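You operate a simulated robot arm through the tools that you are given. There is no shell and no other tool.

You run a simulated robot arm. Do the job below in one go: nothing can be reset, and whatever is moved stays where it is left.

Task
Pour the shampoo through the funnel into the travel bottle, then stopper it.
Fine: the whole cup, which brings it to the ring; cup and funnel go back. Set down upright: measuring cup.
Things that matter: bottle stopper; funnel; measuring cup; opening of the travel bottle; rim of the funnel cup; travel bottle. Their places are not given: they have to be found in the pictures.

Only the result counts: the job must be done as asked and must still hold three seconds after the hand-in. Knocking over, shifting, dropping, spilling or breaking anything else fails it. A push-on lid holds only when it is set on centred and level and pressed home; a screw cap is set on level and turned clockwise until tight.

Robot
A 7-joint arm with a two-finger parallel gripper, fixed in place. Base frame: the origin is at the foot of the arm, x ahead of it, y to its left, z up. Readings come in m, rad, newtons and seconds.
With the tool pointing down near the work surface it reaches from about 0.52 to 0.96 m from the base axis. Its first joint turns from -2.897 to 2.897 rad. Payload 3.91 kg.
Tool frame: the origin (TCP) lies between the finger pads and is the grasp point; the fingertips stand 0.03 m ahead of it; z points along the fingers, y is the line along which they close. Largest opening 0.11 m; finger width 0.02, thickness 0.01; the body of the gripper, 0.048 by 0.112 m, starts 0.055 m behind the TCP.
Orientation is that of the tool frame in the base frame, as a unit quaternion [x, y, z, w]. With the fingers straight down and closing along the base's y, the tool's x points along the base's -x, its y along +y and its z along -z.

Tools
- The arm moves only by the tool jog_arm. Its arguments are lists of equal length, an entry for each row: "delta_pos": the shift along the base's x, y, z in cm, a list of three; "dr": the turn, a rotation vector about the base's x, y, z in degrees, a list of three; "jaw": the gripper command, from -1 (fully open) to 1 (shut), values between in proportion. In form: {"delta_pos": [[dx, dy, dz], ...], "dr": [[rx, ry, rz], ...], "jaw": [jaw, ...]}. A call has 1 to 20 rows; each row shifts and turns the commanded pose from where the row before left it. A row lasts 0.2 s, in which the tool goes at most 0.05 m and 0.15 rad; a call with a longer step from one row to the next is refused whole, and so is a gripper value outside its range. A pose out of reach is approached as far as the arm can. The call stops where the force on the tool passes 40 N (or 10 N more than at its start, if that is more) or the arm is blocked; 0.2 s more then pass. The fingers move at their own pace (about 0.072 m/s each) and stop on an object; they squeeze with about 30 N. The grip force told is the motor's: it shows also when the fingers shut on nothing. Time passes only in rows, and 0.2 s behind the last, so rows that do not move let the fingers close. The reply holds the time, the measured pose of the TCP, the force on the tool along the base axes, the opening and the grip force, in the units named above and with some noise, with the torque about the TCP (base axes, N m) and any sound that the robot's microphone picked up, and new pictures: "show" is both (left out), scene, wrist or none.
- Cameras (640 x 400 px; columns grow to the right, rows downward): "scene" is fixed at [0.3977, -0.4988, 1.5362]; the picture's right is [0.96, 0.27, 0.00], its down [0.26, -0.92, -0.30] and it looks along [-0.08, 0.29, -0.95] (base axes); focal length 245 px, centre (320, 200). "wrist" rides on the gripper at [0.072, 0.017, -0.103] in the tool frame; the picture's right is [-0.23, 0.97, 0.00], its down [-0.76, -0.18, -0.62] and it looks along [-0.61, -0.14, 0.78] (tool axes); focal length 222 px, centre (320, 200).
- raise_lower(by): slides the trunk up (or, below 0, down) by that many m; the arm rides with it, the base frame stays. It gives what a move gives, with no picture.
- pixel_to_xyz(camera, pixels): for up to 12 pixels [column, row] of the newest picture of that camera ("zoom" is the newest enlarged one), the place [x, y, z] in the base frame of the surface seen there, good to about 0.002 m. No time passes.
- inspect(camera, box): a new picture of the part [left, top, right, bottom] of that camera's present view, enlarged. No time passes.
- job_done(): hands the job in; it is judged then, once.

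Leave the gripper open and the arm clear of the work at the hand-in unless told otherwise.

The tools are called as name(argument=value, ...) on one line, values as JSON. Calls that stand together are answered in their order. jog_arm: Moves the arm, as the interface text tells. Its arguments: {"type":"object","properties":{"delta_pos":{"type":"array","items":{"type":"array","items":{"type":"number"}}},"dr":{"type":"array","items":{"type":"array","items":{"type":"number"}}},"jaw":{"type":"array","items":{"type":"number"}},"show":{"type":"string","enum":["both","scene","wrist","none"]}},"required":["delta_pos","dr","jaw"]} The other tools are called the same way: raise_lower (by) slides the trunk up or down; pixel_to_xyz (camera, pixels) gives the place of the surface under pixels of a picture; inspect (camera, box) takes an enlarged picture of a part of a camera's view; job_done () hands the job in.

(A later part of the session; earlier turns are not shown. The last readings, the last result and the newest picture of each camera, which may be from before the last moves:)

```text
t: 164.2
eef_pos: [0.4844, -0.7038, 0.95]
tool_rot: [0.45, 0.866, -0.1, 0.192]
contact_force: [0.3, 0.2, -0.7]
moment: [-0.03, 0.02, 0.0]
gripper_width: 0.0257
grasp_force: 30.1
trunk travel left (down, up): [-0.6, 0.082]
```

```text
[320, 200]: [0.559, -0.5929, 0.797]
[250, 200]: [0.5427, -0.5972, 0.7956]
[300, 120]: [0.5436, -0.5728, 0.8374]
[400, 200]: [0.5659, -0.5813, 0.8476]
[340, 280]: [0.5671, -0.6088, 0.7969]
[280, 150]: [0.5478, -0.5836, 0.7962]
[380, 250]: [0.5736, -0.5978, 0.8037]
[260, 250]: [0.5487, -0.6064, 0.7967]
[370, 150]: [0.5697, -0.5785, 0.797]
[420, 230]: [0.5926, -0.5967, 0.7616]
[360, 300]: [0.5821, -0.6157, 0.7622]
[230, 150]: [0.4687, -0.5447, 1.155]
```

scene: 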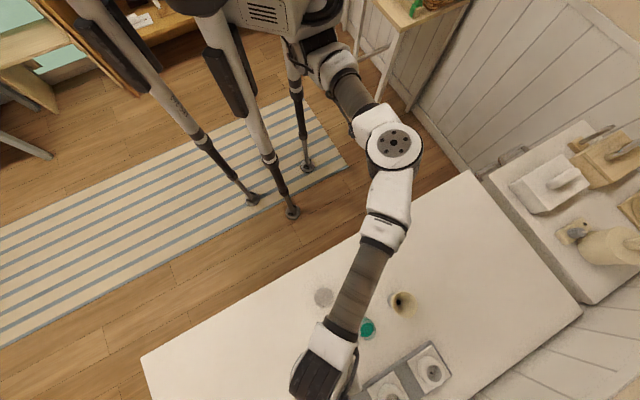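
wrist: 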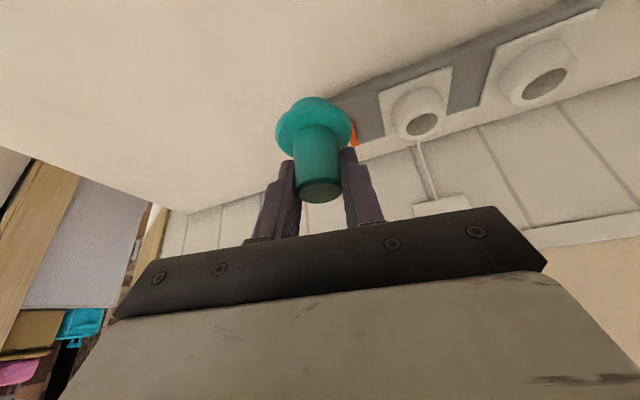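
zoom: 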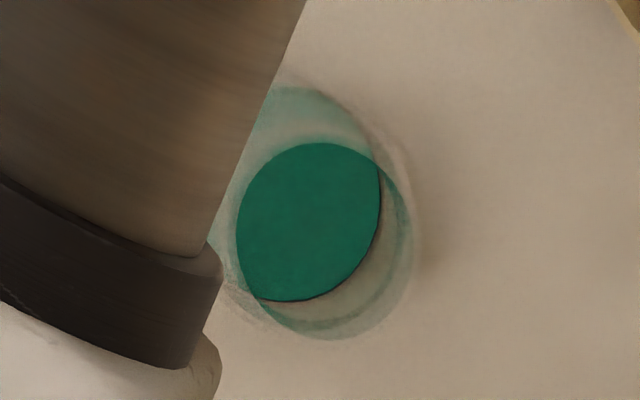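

The forearm hides part of it. I'll carry the stopper to above the bottle (z≈0.96) and measure the bottle with the wrist camera.

jog_arm(delta_pos=[[0.8, 1.2, 0.5], [1.25, 1.9, 0.5], [1.3, 2.0, 0], [1.3, 2.0, 0], [1.2, 1.9, 0], [0.8, 1.2, 0], [0.38, 0.6, 0], [0, 0, 0], [0, 0, 0]], dr=[[0, 0, 0], [0, 0, 0], [0, 0, 0], [0, 0, 0], [0, 0, 0], [0, 0, 0], [0, 0, 0], [0, 0, 0], [0, 0, 0]], jaw=[1, 1, 1, 1, 1, 1, 1, 1, 1])

inspect(camera="wrist", box=[230, 0, 410, 150])

```text
t: 166.2
eef_pos: [0.5556, -0.5957, 0.9614]
tool_rot: [0.45, 0.866, -0.101, 0.193]
contact_force: [-0.9, -0.5, 0.4]
moment: [0.0, 0.01, 0.0]
gripper_width: 0.0257
grasp_force: 29.6
trunk travel left (down, up): [-0.6, 0.082]
```

scene: 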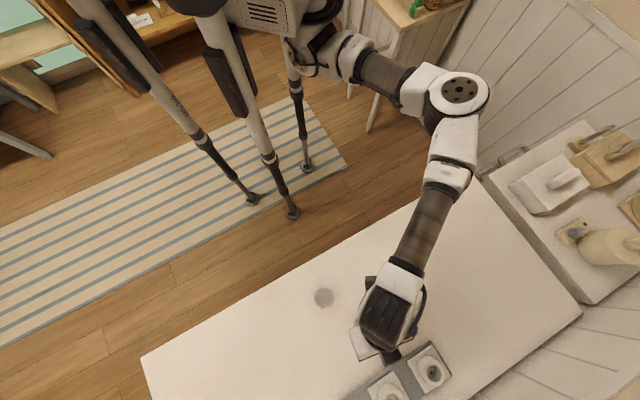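
wrist: 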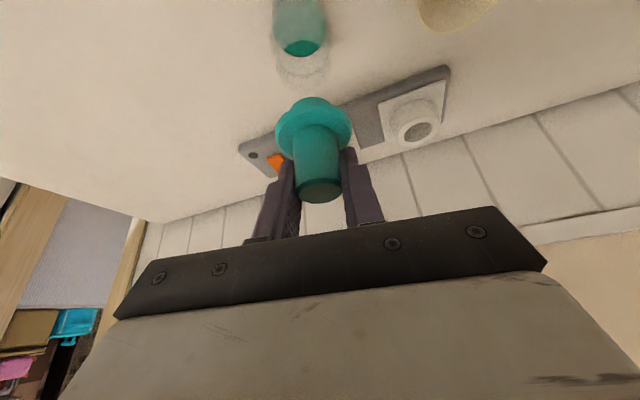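

```text
2.67 times, centred on (320, 75) of wrist
```

zoom: 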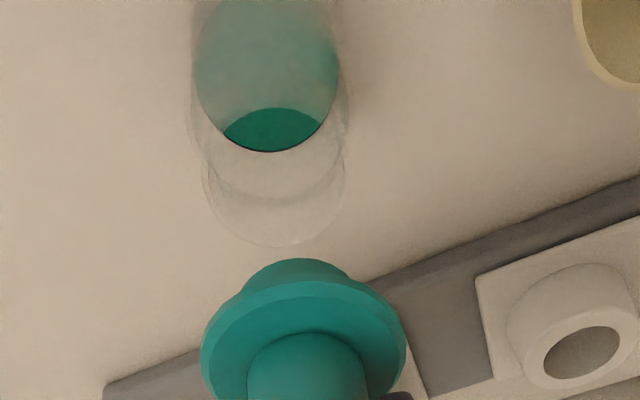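

I see the neck rim (ellipse ≈205–345, down to y≈247) and the liquid surface. Zoom further to sample the neck rim and liquid edge.

inspect(camera="wrist", box=[270, 0, 334, 96])

```text
4.17 times, centred on (302, 48) of wrist
```

zoom: 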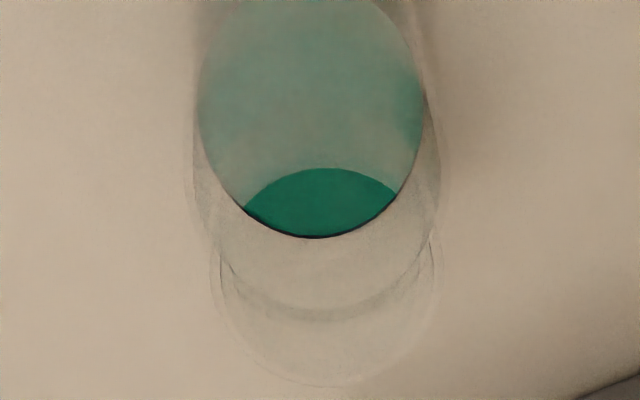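

I'll sample points on the neck rim and around the liquid edge.

pixel_to_xyz(camera="zoom", pixels=[[325, 383], [325, 386], [260, 360], [390, 362], [215, 280], [220, 260], [436, 265], [430, 240], [330, 170], [250, 205], [392, 195], [228, 320]])

pixel_to_xyz(camera="zoom", pixels=[[318, 230], [260, 212], [380, 205], [330, 180], [205, 130], [418, 120], [320, 20], [215, 60], [405, 55], [202, 90], [420, 90], [320, 232]])

```text
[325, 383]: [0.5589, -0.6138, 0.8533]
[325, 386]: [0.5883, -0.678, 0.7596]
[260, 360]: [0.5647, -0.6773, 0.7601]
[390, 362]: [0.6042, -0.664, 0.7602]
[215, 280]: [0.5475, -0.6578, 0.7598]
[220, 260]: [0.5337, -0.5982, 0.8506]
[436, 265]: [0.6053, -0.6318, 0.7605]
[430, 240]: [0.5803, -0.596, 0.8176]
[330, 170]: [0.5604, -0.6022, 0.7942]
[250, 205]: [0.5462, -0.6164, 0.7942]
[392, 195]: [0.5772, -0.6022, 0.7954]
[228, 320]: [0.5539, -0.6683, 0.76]
```

```text
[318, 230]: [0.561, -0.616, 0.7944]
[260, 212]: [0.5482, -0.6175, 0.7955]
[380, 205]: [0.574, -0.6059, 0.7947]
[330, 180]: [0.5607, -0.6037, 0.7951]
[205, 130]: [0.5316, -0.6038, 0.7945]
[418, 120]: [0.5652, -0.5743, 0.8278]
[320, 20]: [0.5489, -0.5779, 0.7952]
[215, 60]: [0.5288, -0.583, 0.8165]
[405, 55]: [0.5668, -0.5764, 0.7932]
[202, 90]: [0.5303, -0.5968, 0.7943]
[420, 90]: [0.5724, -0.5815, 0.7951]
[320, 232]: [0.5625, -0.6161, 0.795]
```

Liquid-edge circle gives bottle axis (0.5534,-0.595); neck rim radius ≈0.0197 at z≈0.852. Now measure the held stopper: flange edge, plug and knob top.

inspect(camera="wrist", box=[262, 85, 366, 210])

jog_arm(delta_pos=[[0, 0, 0]], dr=[[0, 0, 0]], jaw=[1], show="none")

```text
3.20 times, centred on (314, 148) of wrist
```

zoom: 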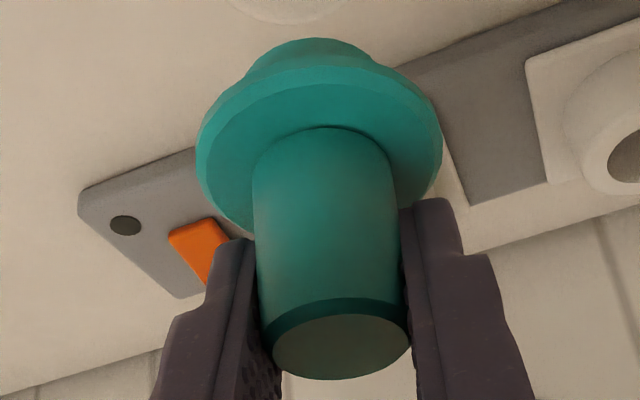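

```text
t: 166.6
eef_pos: [0.5548, -0.5959, 0.9601]
tool_rot: [0.45, 0.866, -0.1, 0.193]
contact_force: [-0.9, 0.7, -0.4]
moment: [-0.01, 0.0, -0.04]
gripper_width: 0.0257
grasp_force: 29.7
trunk travel left (down, up): [-0.6, 0.082]
```

pixel_to_xyz(camera="zoom", pixels=[[345, 345], [290, 350], [398, 335], [345, 320], [340, 372], [230, 130], [320, 85], [415, 110], [212, 170], [432, 165], [320, 60], [290, 55]])

pixel_to_xyz(camera="zoom", pixels=[[260, 105], [380, 85], [222, 200], [425, 190], [330, 200], [280, 200], [375, 200], [330, 260], [205, 150], [438, 140], [310, 45], [350, 55]])

```text
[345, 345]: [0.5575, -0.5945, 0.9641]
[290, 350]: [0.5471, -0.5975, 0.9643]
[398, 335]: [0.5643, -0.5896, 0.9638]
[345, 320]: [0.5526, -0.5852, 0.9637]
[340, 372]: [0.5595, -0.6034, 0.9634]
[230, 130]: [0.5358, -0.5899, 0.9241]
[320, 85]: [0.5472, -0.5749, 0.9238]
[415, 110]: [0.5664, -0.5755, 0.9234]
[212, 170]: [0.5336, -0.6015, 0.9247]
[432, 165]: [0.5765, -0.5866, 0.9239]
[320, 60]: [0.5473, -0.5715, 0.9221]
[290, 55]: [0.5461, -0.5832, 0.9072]
```

```text
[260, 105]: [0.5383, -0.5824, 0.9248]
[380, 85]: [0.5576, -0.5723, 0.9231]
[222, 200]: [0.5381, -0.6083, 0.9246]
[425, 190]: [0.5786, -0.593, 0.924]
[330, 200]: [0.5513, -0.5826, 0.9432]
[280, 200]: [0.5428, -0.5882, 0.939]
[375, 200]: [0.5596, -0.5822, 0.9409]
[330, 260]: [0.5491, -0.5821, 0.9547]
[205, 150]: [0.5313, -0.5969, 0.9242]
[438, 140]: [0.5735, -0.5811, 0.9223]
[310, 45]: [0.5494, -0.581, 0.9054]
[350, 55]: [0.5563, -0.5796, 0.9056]
```

The stopper is level; its axis ≈(0.5552,-0.595) against bottle axis (0.5534,-0.595). Shift -0.16 cm in x, descend to TCP z≈0.917 (plug just above the rim).

jog_arm(delta_pos=[[-0.16, 0, -1], [0, 0, -1.2], [0, 0, -1.2], [0, 0, -0.9], [0, 0, 0], [0, 0, 0]], dr=[[0, 0, 0], [0, 0, 0], [0, 0, 0], [0, 0, 0], [0, 0, 0], [0, 0, 0]], jaw=[1, 1, 1, 1, 1, 1], show="wrist")

inspect(camera="wrist", box=[262, 30, 366, 160])

jog_arm(delta_pos=[[0, 0, 0]], dr=[[0, 0, 0]], jaw=[1], show="none")

```text
t: 168.0
eef_pos: [0.5553, -0.5954, 0.9154]
tool_rot: [0.45, 0.866, -0.1, 0.192]
contact_force: [-0.3, -0.2, -0.8]
moment: [-0.03, 0.0, 0.03]
gripper_width: 0.0255
grasp_force: 29.7
trunk travel left (down, up): [-0.6, 0.082]
```

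wrist: 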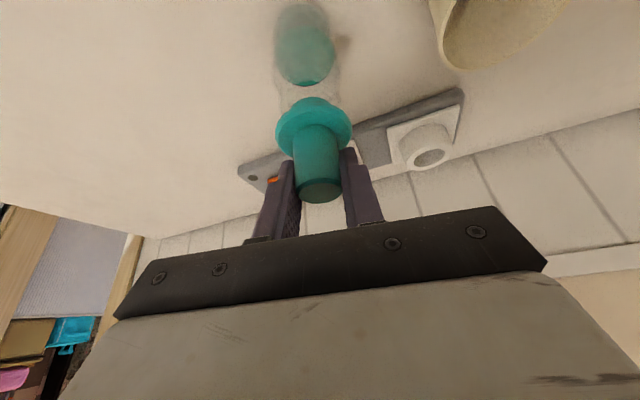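

```text
3.08 times, centred on (314, 95) of wrist
```

zoom: 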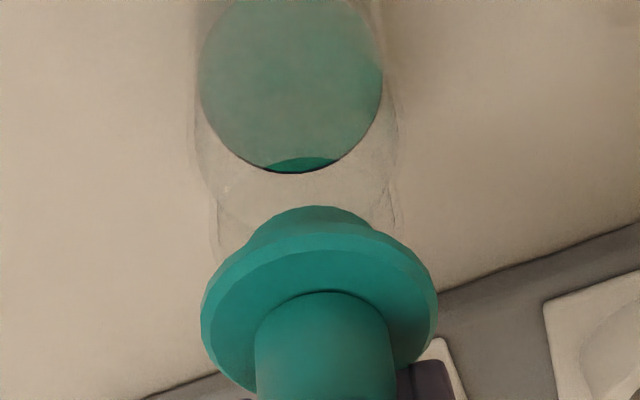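

```text
t: 168.4
eef_pos: [0.5542, -0.5951, 0.9158]
tool_rot: [0.451, 0.866, -0.101, 0.192]
contact_force: [-0.2, 0.4, 0.0]
moment: [-0.01, 0.03, 0.0]
gripper_width: 0.0256
grasp_force: 29.9
trunk travel left (down, up): [-0.6, 0.082]
```

Laterally the plug (243–370) and the neck (≈212–399) are concentric in the picture. Check the depth direction with coordinates of flange, plug and liquid edge.

pixel_to_xyz(camera="zoom", pixels=[[208, 310], [430, 300], [225, 280], [415, 270], [250, 262], [385, 250], [320, 246], [307, 215], [262, 232], [352, 225], [307, 228], [330, 212]])

pixel_to_xyz(camera="zoom", pixels=[[204, 90], [380, 85], [290, 168], [250, 155], [340, 150], [215, 120], [372, 115], [300, 5], [212, 240], [398, 220], [215, 60], [370, 50]])

```text
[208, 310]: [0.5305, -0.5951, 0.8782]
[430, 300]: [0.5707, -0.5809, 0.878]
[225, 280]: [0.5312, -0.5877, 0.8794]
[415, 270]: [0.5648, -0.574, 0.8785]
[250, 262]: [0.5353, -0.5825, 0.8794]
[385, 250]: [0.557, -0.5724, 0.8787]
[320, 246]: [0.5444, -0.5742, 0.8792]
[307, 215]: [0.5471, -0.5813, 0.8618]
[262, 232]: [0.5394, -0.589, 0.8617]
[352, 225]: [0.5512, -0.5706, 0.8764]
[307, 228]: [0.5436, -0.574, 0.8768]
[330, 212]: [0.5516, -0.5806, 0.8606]
```

```text
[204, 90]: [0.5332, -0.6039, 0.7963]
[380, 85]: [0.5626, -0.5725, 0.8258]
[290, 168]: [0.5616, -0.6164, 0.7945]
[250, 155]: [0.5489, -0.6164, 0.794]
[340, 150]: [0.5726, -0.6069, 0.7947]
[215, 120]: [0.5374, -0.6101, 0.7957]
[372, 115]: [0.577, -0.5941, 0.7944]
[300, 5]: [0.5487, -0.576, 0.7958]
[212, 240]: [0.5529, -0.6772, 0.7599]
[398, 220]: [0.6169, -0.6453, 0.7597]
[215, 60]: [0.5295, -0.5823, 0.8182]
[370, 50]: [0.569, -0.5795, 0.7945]
```

Stopper axis (0.5535,-0.5955), bottle axis ≈(0.5537,-0.5952): aligned. Lower in small steps and read the force.

jog_arm(delta_pos=[[0, 0, -0.2], [0, 0, -0.2], [0, 0, -0.2], [0, 0, 0]], dr=[[0, 0, 0], [0, 0, 0], [0, 0, 0], [0, 0, 0]], jaw=[1, 1, 1, 1], show="none")

jog_arm(delta_pos=[[0, 0, -0.15], [0, 0, 0]], dr=[[0, 0, 0], [0, 0, 0]], jaw=[1, 1], show="none")

```text
t: 169.4
eef_pos: [0.5525, -0.5943, 0.9113]
tool_rot: [0.45, 0.866, -0.1, 0.193]
contact_force: [-0.3, -0.2, -0.3]
moment: [-0.02, 0.04, 0.01]
gripper_width: 0.0256
grasp_force: 29.9
trunk travel left (down, up): [-0.6, 0.082]
```

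```text
t: 170.0
eef_pos: [0.5535, -0.5959, 0.9108]
tool_rot: [0.45, 0.866, -0.1, 0.192]
contact_force: [0.4, 0.9, -0.6]
moment: [0.03, 0.01, 0.03]
gripper_width: 0.0257
grasp_force: 29.9
trunk travel left (down, up): [-0.6, 0.082]
```

x is drifting slowly (now ≈0.553). Take a new picture and re-measure the flange before going on.

jog_arm(delta_pos=[[0, 0, 0], [0, 0, 0]], dr=[[0, 0, 0], [0, 0, 0]], jaw=[1, 1], show="wrist")

inspect(camera="wrist", box=[262, 30, 366, 160])

pixel_to_xyz(camera="zoom", pixels=[[208, 310], [430, 300], [225, 280], [415, 270], [250, 262], [385, 250], [320, 246], [280, 252], [350, 245], [307, 215], [262, 232], [330, 212]])

pixel_to_xyz(camera="zoom", pixels=[[204, 90], [212, 115], [290, 168], [250, 155], [340, 150], [230, 140], [372, 115], [300, 5], [360, 130], [380, 95], [270, 164], [320, 160]])

```text
t: 170.6
eef_pos: [0.5525, -0.5954, 0.9096]
tool_rot: [0.45, 0.866, -0.1, 0.192]
contact_force: [0.3, -0.6, 0.2]
moment: [-0.01, 0.0, 0.02]
gripper_width: 0.0256
grasp_force: 30.1
trunk travel left (down, up): [-0.6, 0.082]
```

wrist: 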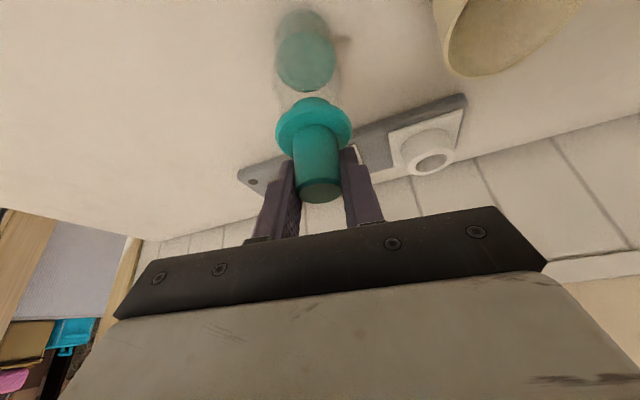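

```text
3.08 times, centred on (314, 95) of wrist
```

zoom: 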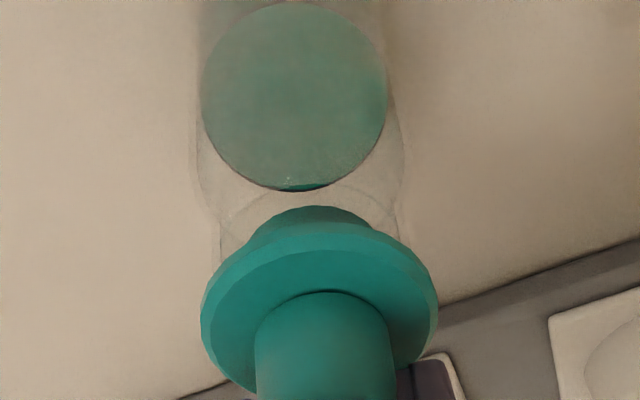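

```text
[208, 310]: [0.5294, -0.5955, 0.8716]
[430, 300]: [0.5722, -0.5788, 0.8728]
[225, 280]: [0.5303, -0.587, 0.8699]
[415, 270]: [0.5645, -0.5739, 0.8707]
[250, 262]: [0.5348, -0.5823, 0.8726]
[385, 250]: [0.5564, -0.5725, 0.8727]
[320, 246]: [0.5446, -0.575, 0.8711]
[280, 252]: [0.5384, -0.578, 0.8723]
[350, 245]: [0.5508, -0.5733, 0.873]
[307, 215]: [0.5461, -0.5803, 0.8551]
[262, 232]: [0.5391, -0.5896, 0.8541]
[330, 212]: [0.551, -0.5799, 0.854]
```

```text
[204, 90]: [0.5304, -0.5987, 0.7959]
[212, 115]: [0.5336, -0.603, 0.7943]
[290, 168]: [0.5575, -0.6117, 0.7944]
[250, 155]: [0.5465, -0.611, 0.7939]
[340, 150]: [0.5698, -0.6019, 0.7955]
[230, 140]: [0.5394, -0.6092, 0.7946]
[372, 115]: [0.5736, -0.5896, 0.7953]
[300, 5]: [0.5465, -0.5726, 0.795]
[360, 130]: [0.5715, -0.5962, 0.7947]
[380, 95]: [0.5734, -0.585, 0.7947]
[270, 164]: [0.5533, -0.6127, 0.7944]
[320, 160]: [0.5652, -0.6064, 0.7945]
```

Stopper is ≈(0.553,-0.595), about 0.7 mm short in x. Nudge +0.07 cm in x and lower further.

jog_arm(delta_pos=[[0.07, 0, -0.1], [0, 0, -0.1], [0, 0, 0]], dr=[[0, 0, 0], [0, 0, 0], [0, 0, 0]], jaw=[1, 1, 1], show="none")

jog_arm(delta_pos=[[0, 0, -0.1], [0, 0, 0]], dr=[[0, 0, 0], [0, 0, 0]], jaw=[1, 1], show="none")

jog_arm(delta_pos=[[0, 0, -0.1], [0, 0, 0]], dr=[[0, 0, 0], [0, 0, 0]], jaw=[1, 1], show="none")

```text
t: 171.4
eef_pos: [0.5534, -0.5953, 0.9069]
tool_rot: [0.45, 0.866, -0.1, 0.192]
contact_force: [-0.1, 0.4, -0.4]
moment: [-0.03, -0.02, 0.0]
gripper_width: 0.0254
grasp_force: 30.0
trunk travel left (down, up): [-0.6, 0.082]
```

```text
t: 172.0
eef_pos: [0.5546, -0.5949, 0.9062]
tool_rot: [0.45, 0.867, -0.1, 0.192]
contact_force: [0.1, 0.7, 0.0]
moment: [0.03, 0.0, 0.02]
gripper_width: 0.0256
grasp_force: 29.6
trunk travel left (down, up): [-0.6, 0.082]
```

```text
t: 172.6
eef_pos: [0.5529, -0.5958, 0.9032]
tool_rot: [0.45, 0.867, -0.099, 0.192]
contact_force: [0.3, 0.3, -0.4]
moment: [0.06, 0.01, -0.02]
gripper_width: 0.0254
grasp_force: 30.1
trunk travel left (down, up): [-0.6, 0.082]
```

No force at 0.903 — the plug has entered the neck. Continue down in 1.5 mm steps.

jog_arm(delta_pos=[[0, 0, -0.15], [0, 0, -0.15], [0, 0, 0]], dr=[[0, 0, 0], [0, 0, 0], [0, 0, 0]], jaw=[1, 1, 1], show="none")

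jog_arm(delta_pos=[[0, 0, -0.15], [0, 0, -0.15], [0, 0, 0]], dr=[[0, 0, 0], [0, 0, 0], [0, 0, 0]], jaw=[1, 1, 1], show="wrist")

inspect(camera="wrist", box=[262, 30, 366, 160])

```text
t: 173.4
eef_pos: [0.5546, -0.5947, 0.9029]
tool_rot: [0.45, 0.866, -0.099, 0.193]
contact_force: [-0.3, 0.2, -0.2]
moment: [-0.01, 0.05, 0.02]
gripper_width: 0.0255
grasp_force: 29.9
trunk travel left (down, up): [-0.6, 0.082]
```

```text
t: 174.2
eef_pos: [0.5538, -0.5961, 0.8992]
tool_rot: [0.45, 0.866, -0.101, 0.193]
contact_force: [-0.6, 0.5, -0.2]
moment: [0.01, -0.01, -0.01]
gripper_width: 0.0257
grasp_force: 30.0
trunk travel left (down, up): [-0.6, 0.082]
```

wrist: 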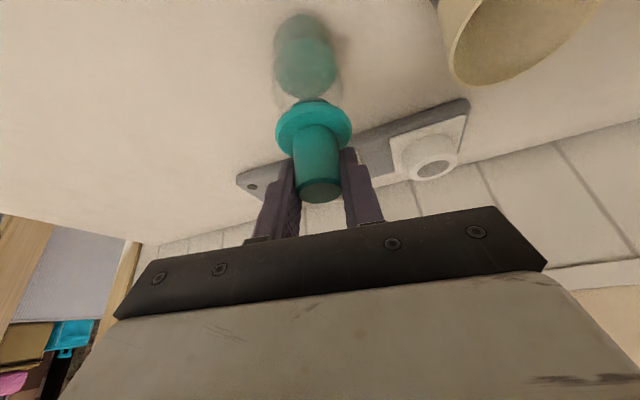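

```text
3.08 times, centred on (314, 95) of wrist
```

zoom: 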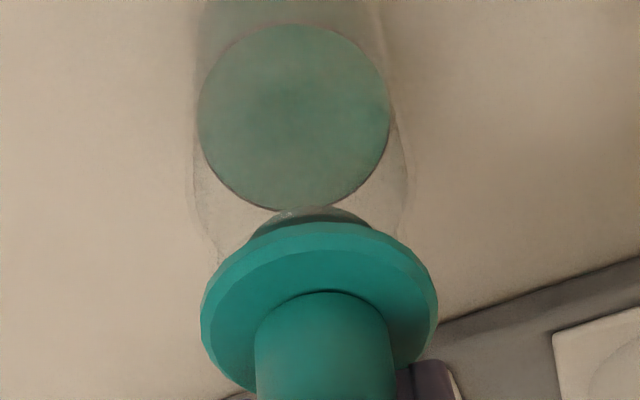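

The plug is inside the neck (seen darker through the glass). Continue down to seat the flange on the rim.

jog_arm(delta_pos=[[0, 0, -0.15], [0, 0, -0.15], [0, 0, -0.1], [0, 0, 0]], dr=[[0, 0, 0], [0, 0, 0], [0, 0, 0], [0, 0, 0]], jaw=[1, 1, 1, 1], show="none")

jog_arm(delta_pos=[[0, 0, -0.1], [0, 0, -0.1], [0, 0, 0]], dr=[[0, 0, 0], [0, 0, 0], [0, 0, 0]], jaw=[1, 1, 1], show="none")

```text
t: 175.2
eef_pos: [0.5539, -0.5953, 0.895]
tool_rot: [0.451, 0.866, -0.1, 0.193]
contact_force: [-0.6, 0.3, -0.3]
moment: [-0.03, 0.04, -0.03]
gripper_width: 0.0255
grasp_force: 30.0
trunk travel left (down, up): [-0.6, 0.082]
```

```text
t: 176.0
eef_pos: [0.5543, -0.5955, 0.8949]
tool_rot: [0.45, 0.866, -0.1, 0.193]
contact_force: [-0.1, 1.1, 5.3]
moment: [0.12, 0.06, 0.01]
gripper_width: 0.0256
grasp_force: 30.0
trunk travel left (down, up): [-0.6, 0.082]
```

Contact begins (5 N) at 0.895. Press further in small steps.

jog_arm(delta_pos=[[0, 0, -0.1], [0, 0, -0.1], [0, 0, 0]], dr=[[0, 0, 0], [0, 0, 0], [0, 0, 0]], jaw=[1, 1, 1], show="none")

jog_arm(delta_pos=[[0, 0, -0.1], [0, 0, 0]], dr=[[0, 0, 0], [0, 0, 0]], jaw=[1, 1], show="wrist")

inspect(camera="wrist", box=[262, 30, 366, 160])

```text
t: 176.8
eef_pos: [0.5529, -0.596, 0.8943]
tool_rot: [0.45, 0.866, -0.101, 0.194]
contact_force: [1.0, 0.5, 19.4]
moment: [0.33, 0.14, -0.02]
gripper_width: 0.0256
grasp_force: 29.9
trunk travel left (down, up): [-0.6, 0.082]
```

```text
t: 177.4
eef_pos: [0.5543, -0.5966, 0.893]
tool_rot: [0.45, 0.866, -0.101, 0.195]
contact_force: [3.4, -3.0, 22.2]
moment: [-0.05, -0.12, 0.02]
gripper_width: 0.0256
grasp_force: 30.1
trunk travel left (down, up): [-0.6, 0.082]
```

wrist: 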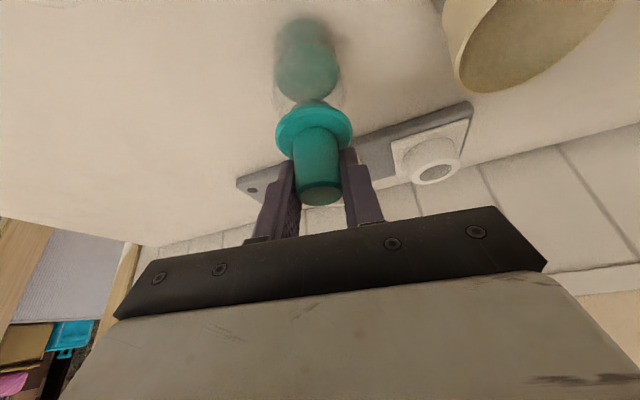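

```text
3.08 times, centred on (314, 95) of wrist
```

zoom: 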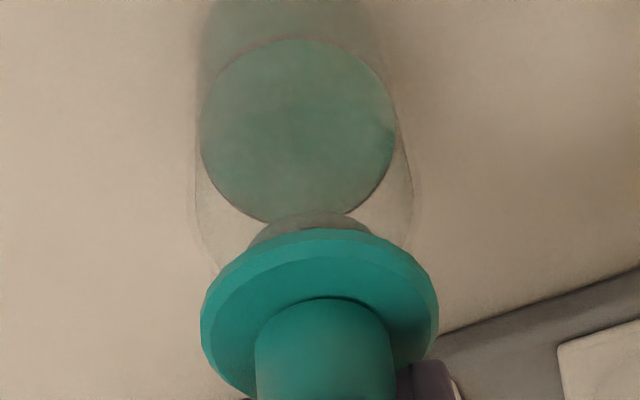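

22 N now. Zoom in close on the flange/neck junction to see whether the flange sits on the rim.

inspect(camera="wrist", box=[285, 85, 341, 125])

pixel_to_xyz(camera="zoom", pixels=[[320, 200], [320, 170], [320, 230], [250, 220], [400, 220], [320, 260], [220, 300], [430, 290], [300, 150], [350, 150], [200, 230], [450, 230]])

```text
10.00 times, centred on (313, 105) of wrist
```

zoom: 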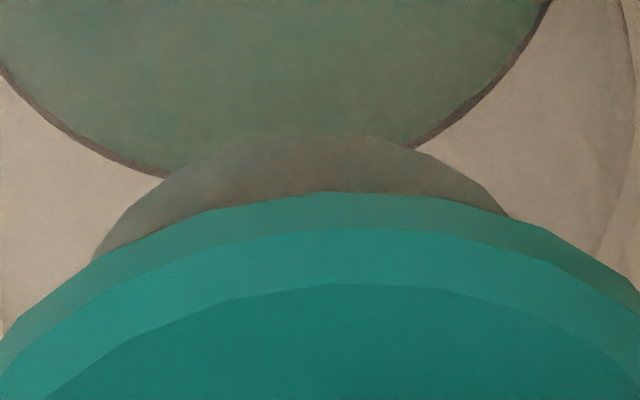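

```text
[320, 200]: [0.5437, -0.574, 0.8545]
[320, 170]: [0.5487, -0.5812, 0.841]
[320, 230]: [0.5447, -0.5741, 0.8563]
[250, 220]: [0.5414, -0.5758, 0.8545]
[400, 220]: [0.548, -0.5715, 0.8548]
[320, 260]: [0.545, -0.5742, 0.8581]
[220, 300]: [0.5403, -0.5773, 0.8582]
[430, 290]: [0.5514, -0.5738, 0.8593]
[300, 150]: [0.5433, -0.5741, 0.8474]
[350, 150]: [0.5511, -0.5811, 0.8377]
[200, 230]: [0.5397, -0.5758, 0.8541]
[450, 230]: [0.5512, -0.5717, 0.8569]
```

The flange's lower edge reads ≈0.8535–0.8545 and the rim ≈0.852–0.853 — nearly home. Check the flange level on all sides.

inspect(camera="wrist", box=[262, 85, 366, 210])

pixel_to_xyz(camera="zoom", pixels=[[230, 140], [320, 100], [415, 120], [212, 175], [432, 170], [230, 210], [420, 195], [345, 355], [290, 355], [398, 345], [345, 330], [340, 378]])

```text
3.20 times, centred on (314, 148) of wrist
```

zoom: 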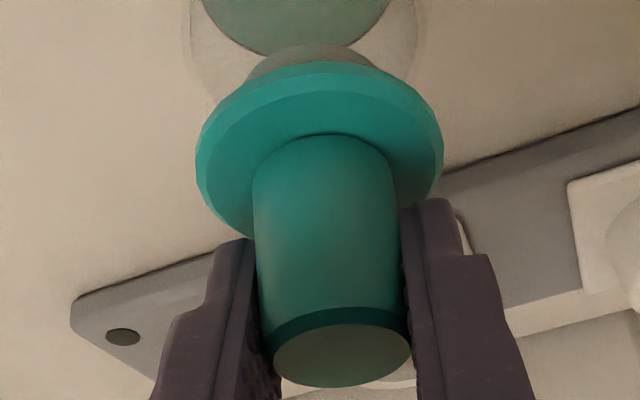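

```text
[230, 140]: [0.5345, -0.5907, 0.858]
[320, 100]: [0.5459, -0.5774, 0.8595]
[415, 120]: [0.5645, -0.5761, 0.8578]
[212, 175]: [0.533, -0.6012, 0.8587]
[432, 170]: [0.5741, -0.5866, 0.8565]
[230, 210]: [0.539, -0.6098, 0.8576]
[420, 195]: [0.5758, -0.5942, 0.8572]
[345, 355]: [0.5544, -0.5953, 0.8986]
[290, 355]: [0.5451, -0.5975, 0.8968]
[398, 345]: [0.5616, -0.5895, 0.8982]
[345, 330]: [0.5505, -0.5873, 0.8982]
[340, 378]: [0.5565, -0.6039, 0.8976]
```

Flange reads within ≈2 mm level (near side perhaps 1–2 mm high). I'll release the knob, rise, make the tool vertical and then press straight down on the knob top with closed fingers to seat it level. First ease off and open a little.

jog_arm(delta_pos=[[0, 0, 0.1], [0, 0, 0.1], [0, 0, 0], [0, 0, 0], [0, 0, 0]], dr=[[0, 0, 0], [0, 0, 0], [0, 0, 0], [0, 0, 0], [0, 0, 0]], jaw=[1, 1, 0.1, 0.0, 0.0], show="wrist")

inspect(camera="wrist", box=[262, 85, 366, 210])

pixel_to_xyz(camera="zoom", pixels=[[230, 140], [320, 100], [415, 120], [212, 175], [432, 170], [230, 210], [420, 195], [345, 355], [290, 355], [398, 345], [345, 330], [340, 378]])

```text
t: 178.6
eef_pos: [0.5552, -0.5957, 0.8913]
tool_rot: [0.45, 0.867, -0.099, 0.192]
contact_force: [-0.3, -0.3, 1.2]
moment: [-0.02, 0.03, 0.01]
gripper_width: 0.0551
grasp_force: 0.1
trunk travel left (down, up): [-0.6, 0.082]
```

wrist: 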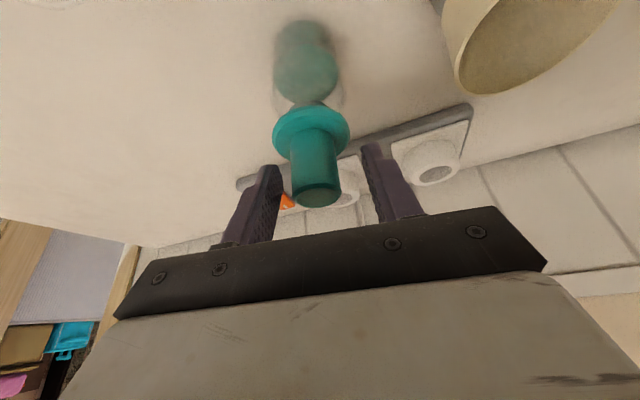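

```text
3.20 times, centred on (314, 148) of wrist
```

zoom: 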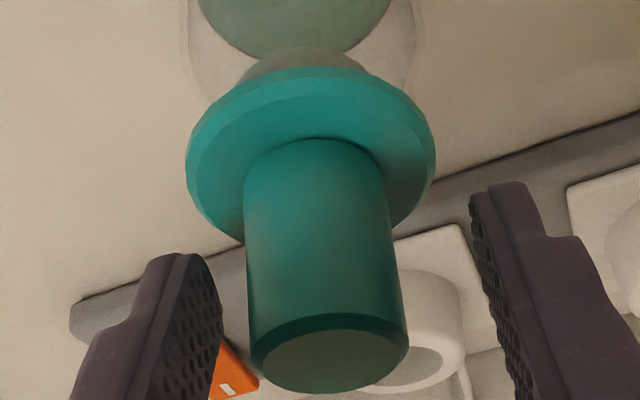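

```text
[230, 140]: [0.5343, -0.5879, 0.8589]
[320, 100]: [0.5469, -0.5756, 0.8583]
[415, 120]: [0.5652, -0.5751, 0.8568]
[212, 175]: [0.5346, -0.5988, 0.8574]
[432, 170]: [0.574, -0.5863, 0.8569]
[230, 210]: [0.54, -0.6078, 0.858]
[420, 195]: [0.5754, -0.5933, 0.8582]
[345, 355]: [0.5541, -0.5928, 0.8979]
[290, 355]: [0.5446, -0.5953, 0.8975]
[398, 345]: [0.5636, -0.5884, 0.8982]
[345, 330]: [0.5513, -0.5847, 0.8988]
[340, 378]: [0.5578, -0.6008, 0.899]
```

Released: flange (0.857–0.859) and knob top (0.8975–0.899) are level. Now rise, make the tool vertical, close the fingers, and position above the knob to press it home.

jog_arm(delta_pos=[[0, 0, 1.5], [0, 0, 2.5], [0, 0, 2.5], [0, 0, 2], [0, 0, 0], [0, 0, 0], [0, 0, 0], [0, 0, 0], [0, 0, 0]], dr=[[0, 0, 0], [0, 0, 0], [0, 0, 0], [0, 0, 0], [6.88, 4.82, 0], [6.88, 4.82, 0], [6.88, 4.82, 0], [0, 0, 0], [0, 0, 0]], jaw=[0, 0, 0, 0, 0, 1, 1, 1, 1])

inspect(camera="wrist", box=[240, 60, 400, 200])

```text
t: 180.6
eef_pos: [0.5538, -0.5963, 0.9767]
tool_rot: [0.46, 0.888, 0.001, -0.002]
contact_force: [0.2, -0.5, -0.7]
moment: [0.01, 0.04, 0.0]
gripper_width: 0.0
grasp_force: 30.3
trunk travel left (down, up): [-0.6, 0.082]
```

scene: 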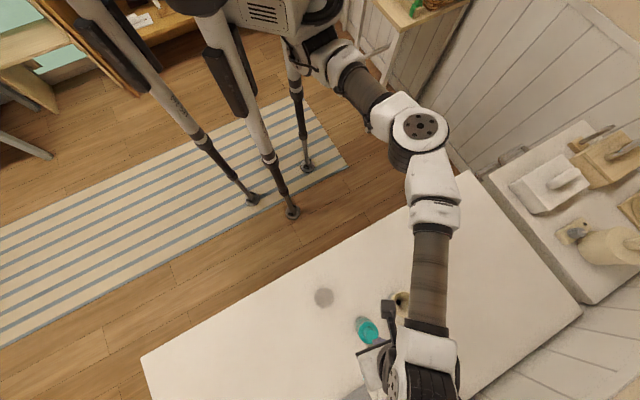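
wrist: 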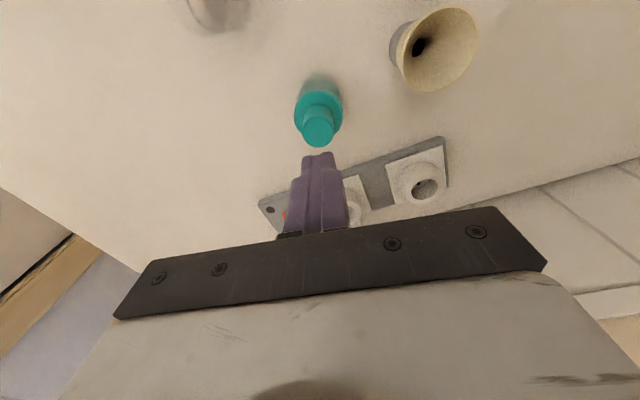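

```text
2.86 times, centred on (320, 130) of wrist
```

zoom: 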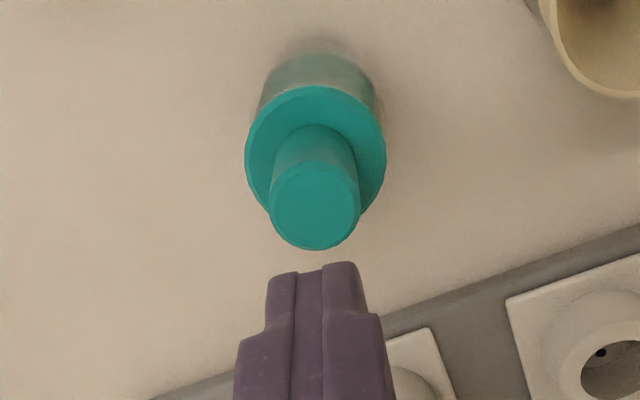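

Tool vertical, fingers closed. Measure the knob top's centre and the flange level from here.

pixel_to_xyz(camera="zoom", pixels=[[313, 205], [278, 205], [350, 208], [313, 170], [313, 240], [255, 150], [375, 150], [315, 92], [275, 105], [360, 110], [370, 190], [258, 190]])

```text
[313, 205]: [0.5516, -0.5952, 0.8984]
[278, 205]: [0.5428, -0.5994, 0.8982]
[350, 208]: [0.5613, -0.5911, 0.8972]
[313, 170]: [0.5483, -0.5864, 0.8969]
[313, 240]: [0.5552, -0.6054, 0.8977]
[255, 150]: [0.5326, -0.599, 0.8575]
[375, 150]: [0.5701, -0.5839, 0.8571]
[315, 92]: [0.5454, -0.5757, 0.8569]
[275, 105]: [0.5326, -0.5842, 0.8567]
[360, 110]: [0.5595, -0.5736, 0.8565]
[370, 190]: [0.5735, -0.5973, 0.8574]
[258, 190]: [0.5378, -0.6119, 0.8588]
```

Knob top centre ≈(0.552,-0.5955), flange level. Shift (-0.1,+0.05) cm, descend to just above the knob, then press.

jog_arm(delta_pos=[[-0.1, 0.05, -1.2], [0, 0, -1.2], [0, 0, -1], [0, 0, -0.7], [0, 0, -0.3], [0, 0, 0]], dr=[[0, 0, 0], [0, 0, 0], [0, 0, 0], [0, 0, 0], [0, 0, 0], [0, 0, 0]], jaw=[1, 1, 1, 1, 1, 1], show="wrist")

inspect(camera="wrist", box=[260, 80, 380, 200])

```text
t: 182.0
eef_pos: [0.5528, -0.5944, 0.933]
tool_rot: [0.461, 0.887, 0.001, -0.001]
contact_force: [0.5, 0.1, 0.5]
moment: [0.03, 0.01, 0.03]
gripper_width: 0.0
grasp_force: 29.4
trunk travel left (down, up): [-0.6, 0.082]
```

wrist: 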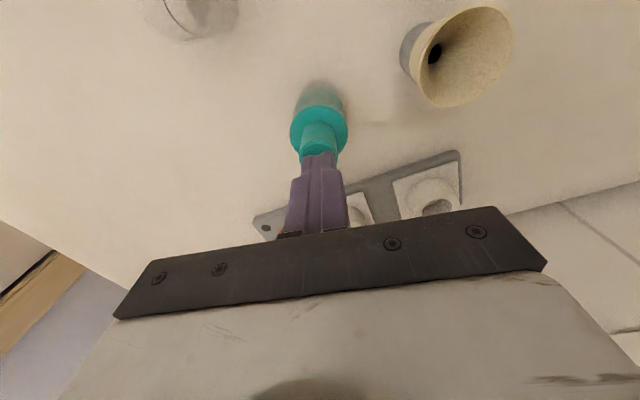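

```text
3.33 times, centred on (320, 140) of wrist
```

zoom: 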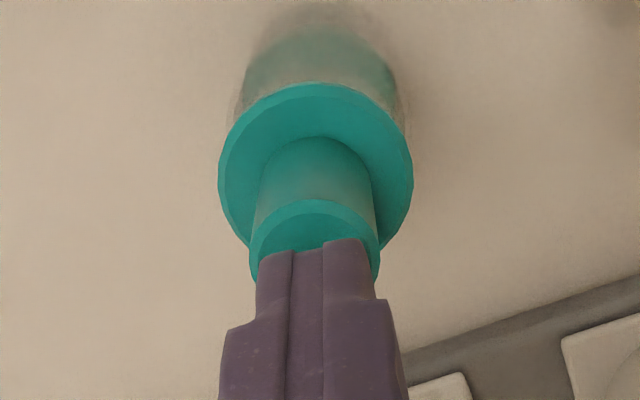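

The closed fingertips are over the knob top. Press down in small steps.

jog_arm(delta_pos=[[0, 0, -0.2], [0, 0, -0.2], [0, 0, -0.1], [0, 0, 0]], dr=[[0, 0, 0], [0, 0, 0], [0, 0, 0], [0, 0, 0]], jaw=[1, 1, 1, 1], show="none")

jog_arm(delta_pos=[[0, 0, -0.1], [0, 0, -0.1], [0, 0, 0]], dr=[[0, 0, 0], [0, 0, 0], [0, 0, 0]], jaw=[1, 1, 1], show="none")

```text
t: 183.0
eef_pos: [0.5541, -0.5956, 0.9272]
tool_rot: [0.461, 0.887, 0.001, 0.0]
contact_force: [-0.1, -0.8, 0.4]
moment: [0.02, 0.0, 0.02]
gripper_width: 0.0001
grasp_force: 30.3
trunk travel left (down, up): [-0.6, 0.082]
```

```text
t: 183.8
eef_pos: [0.5525, -0.5963, 0.9281]
tool_rot: [0.46, 0.888, 0.0, 0.0]
contact_force: [0.4, -2.1, 10.7]
moment: [-0.06, -0.02, 0.0]
gripper_width: 0.0
grasp_force: 29.7
trunk travel left (down, up): [-0.6, 0.082]
```

Contact at 10.7 N. Keep pressing gradually up to about 35–40 N.

jog_arm(delta_pos=[[0, 0, -0.1], [0, 0, -0.1], [0, 0, 0]], dr=[[0, 0, 0], [0, 0, 0], [0, 0, 0]], jaw=[1, 1, 1], show="none")

jog_arm(delta_pos=[[0, 0, -0.1], [0, 0, -0.1], [0, 0, 0]], dr=[[0, 0, 0], [0, 0, 0], [0, 0, 0]], jaw=[1, 1, 1], show="wrist")

inspect(camera="wrist", box=[260, 80, 380, 200])

```text
t: 184.6
eef_pos: [0.5524, -0.5952, 0.9271]
tool_rot: [0.461, 0.888, -0.001, 0.002]
contact_force: [3.8, -4.6, 29.4]
moment: [-0.2, -0.14, 0.01]
gripper_width: 0.0002
grasp_force: 30.0
trunk travel left (down, up): [-0.6, 0.082]
```

```text
t: 185.4
eef_pos: [0.5518, -0.5942, 0.9275]
tool_rot: [0.461, 0.887, -0.002, 0.002]
contact_force: [4.0, -5.7, 37.9]
moment: [-0.22, -0.14, -0.04]
gripper_width: 0.0
grasp_force: 29.7
trunk travel left (down, up): [-0.6, 0.082]
```

wrist: 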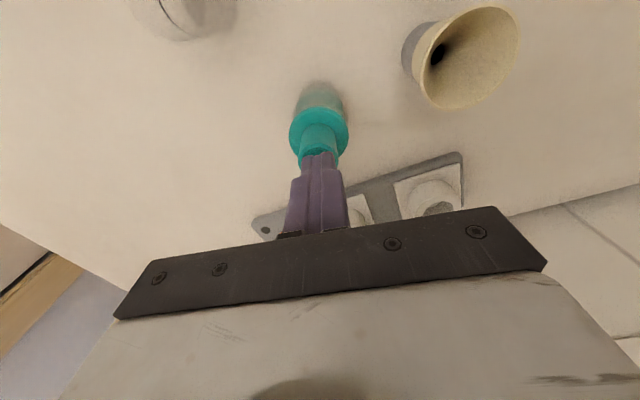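

```text
3.33 times, centred on (320, 140) of wrist
```

zoom: 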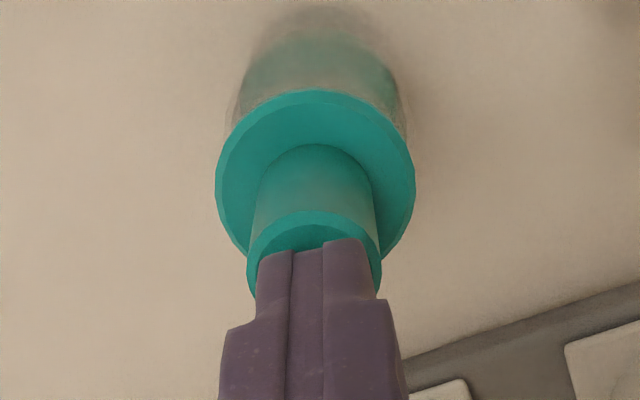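

Pressed to 38 N with no further travel: the stopper is home. Now unload and rise; then check everything.

jog_arm(delta_pos=[[0, 0, 0.3], [0, 0, 0.5], [0, 0, 1], [0, 0, 2], [0, 0, 3], [0, 0, 3], [0, 0, 0]], dr=[[0, 0, 0], [0, 0, 0], [0, 0, 0], [0, 0, 0], [0, 0, 0], [0, 0, 0], [0, 0, 0]], jaw=[1, 1, 1, 1, 1, 1, 1], show="wrist")

inspect(camera="wrist", box=[280, 60, 360, 160])

pixel_to_xyz(camera="zoom", pixels=[[320, 240], [270, 240], [370, 240], [320, 200], [320, 280], [250, 150], [390, 150], [320, 100], [270, 110], [370, 110], [260, 200], [390, 200]])

```text
t: 187.0
eef_pos: [0.5528, -0.593, 1.0211]
tool_rot: [0.461, 0.887, 0.001, -0.002]
contact_force: [-0.1, 0.5, 0.0]
moment: [0.02, 0.0, 0.0]
gripper_width: 0.0
grasp_force: 30.3
trunk travel left (down, up): [-0.6, 0.082]
```

wrist: 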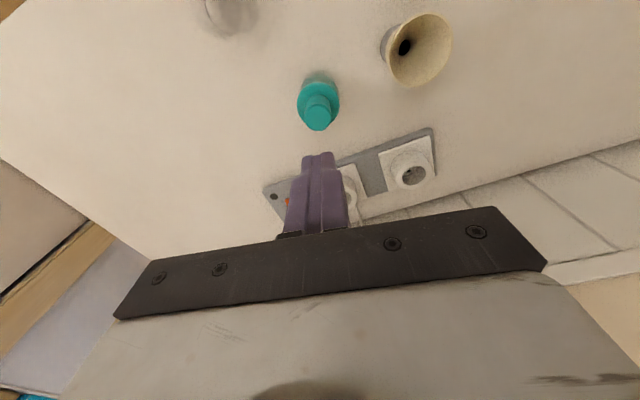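

```text
4.00 times, centred on (320, 110) of wrist
```

zoom: 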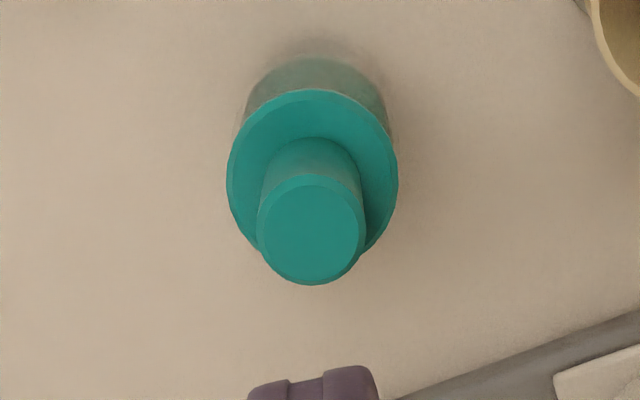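

```text
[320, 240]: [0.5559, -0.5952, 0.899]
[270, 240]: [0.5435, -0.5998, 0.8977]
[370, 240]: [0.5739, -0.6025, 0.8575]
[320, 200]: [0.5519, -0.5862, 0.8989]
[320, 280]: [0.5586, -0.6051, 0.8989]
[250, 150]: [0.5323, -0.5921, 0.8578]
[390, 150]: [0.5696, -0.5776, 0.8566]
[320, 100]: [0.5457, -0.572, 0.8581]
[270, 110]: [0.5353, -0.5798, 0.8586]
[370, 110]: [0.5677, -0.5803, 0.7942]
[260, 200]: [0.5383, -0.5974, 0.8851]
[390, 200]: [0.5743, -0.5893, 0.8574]
```

The stopper is level and centred. For a last check of the flange-rim gap and the scene, I'll back off and tilt for a low side view.

jog_arm(delta_pos=[[-1.5, 2.1, 0], [-1.5, 2.1, -1.5], [-1.5, 2.1, -2.5], [-1.5, 2.1, -2.5], [-1.5, 2.1, -2.5], [0, 0, 0]], dr=[[-6.55, -4.59, 0], [-6.55, -4.59, 0], [-6.55, -4.59, 0], [-6.55, -4.59, 0], [-6.55, -4.59, 0], [0, 0, 0]], jaw=[-0.5, -1, -1, -1, -1, -1])

inspect(camera="wrist", box=[270, 80, 370, 200])

```text
t: 188.4
eef_pos: [0.4793, -0.491, 0.9291]
tool_rot: [0.433, 0.834, -0.158, 0.303]
contact_force: [-0.1, 0.5, -0.3]
moment: [0.01, -0.02, -0.01]
gripper_width: 0.1103
grasp_force: 0.1
trunk travel left (down, up): [-0.6, 0.082]
```

scene: 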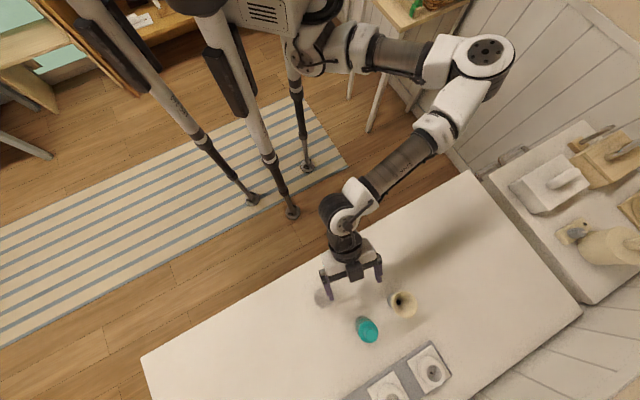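
wrist: 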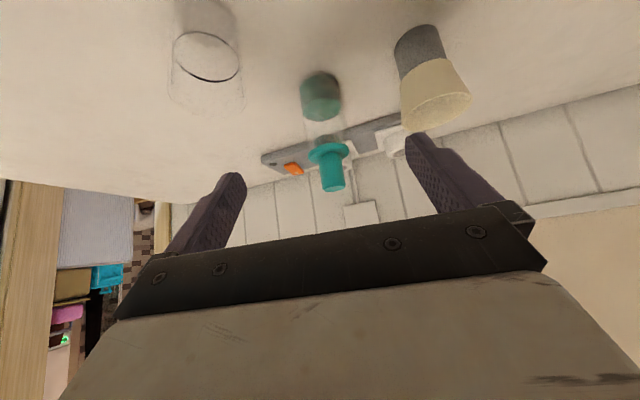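

```text
3.33 times, centred on (320, 140) of wrist
```

zoom: 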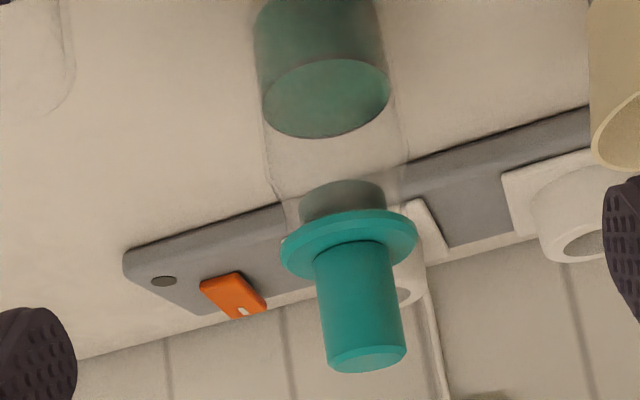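

Clear side view: plug within the neck, flange on top, liquid at the ring. Zoom into the junction.

inspect(camera="wrist", box=[302, 125, 352, 165])

inspect(camera="wrist", box=[150, 0, 480, 200])

inspect(camera="scene", box=[290, 260, 440, 380])

```text
10.00 times, centred on (327, 145) of wrist
```

zoom: 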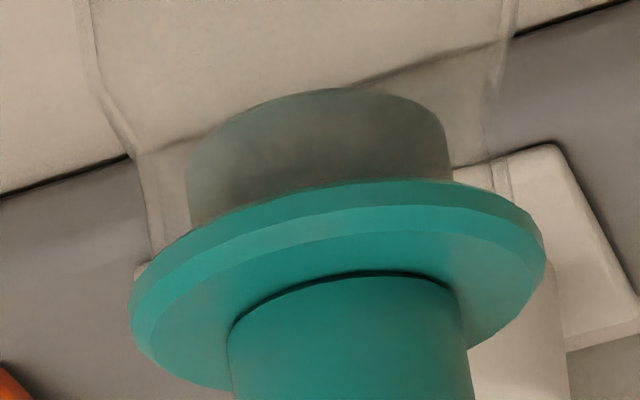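

```text
1.94 times, centred on (315, 100) of wrist
```

zoom: 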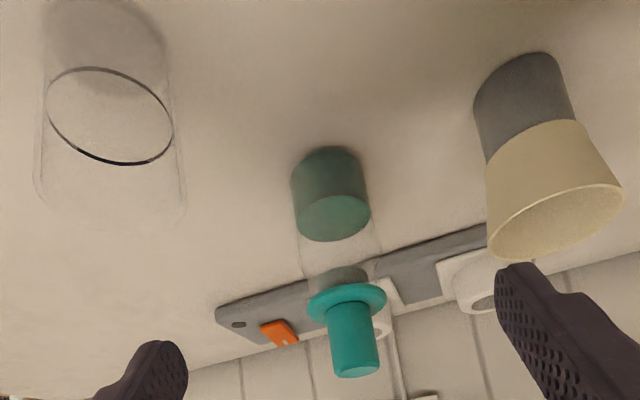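

```text
3.33 times, centred on (365, 320) of scene
```

zoom: 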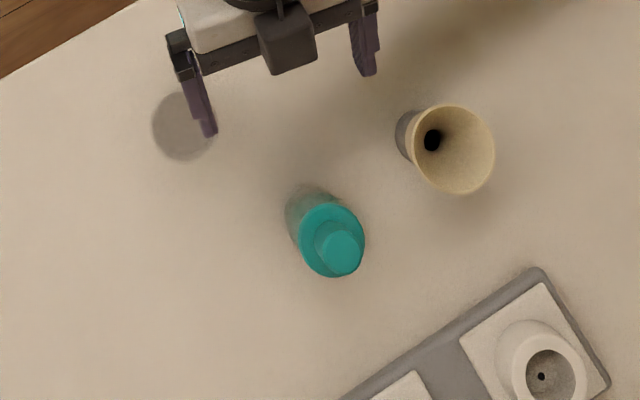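

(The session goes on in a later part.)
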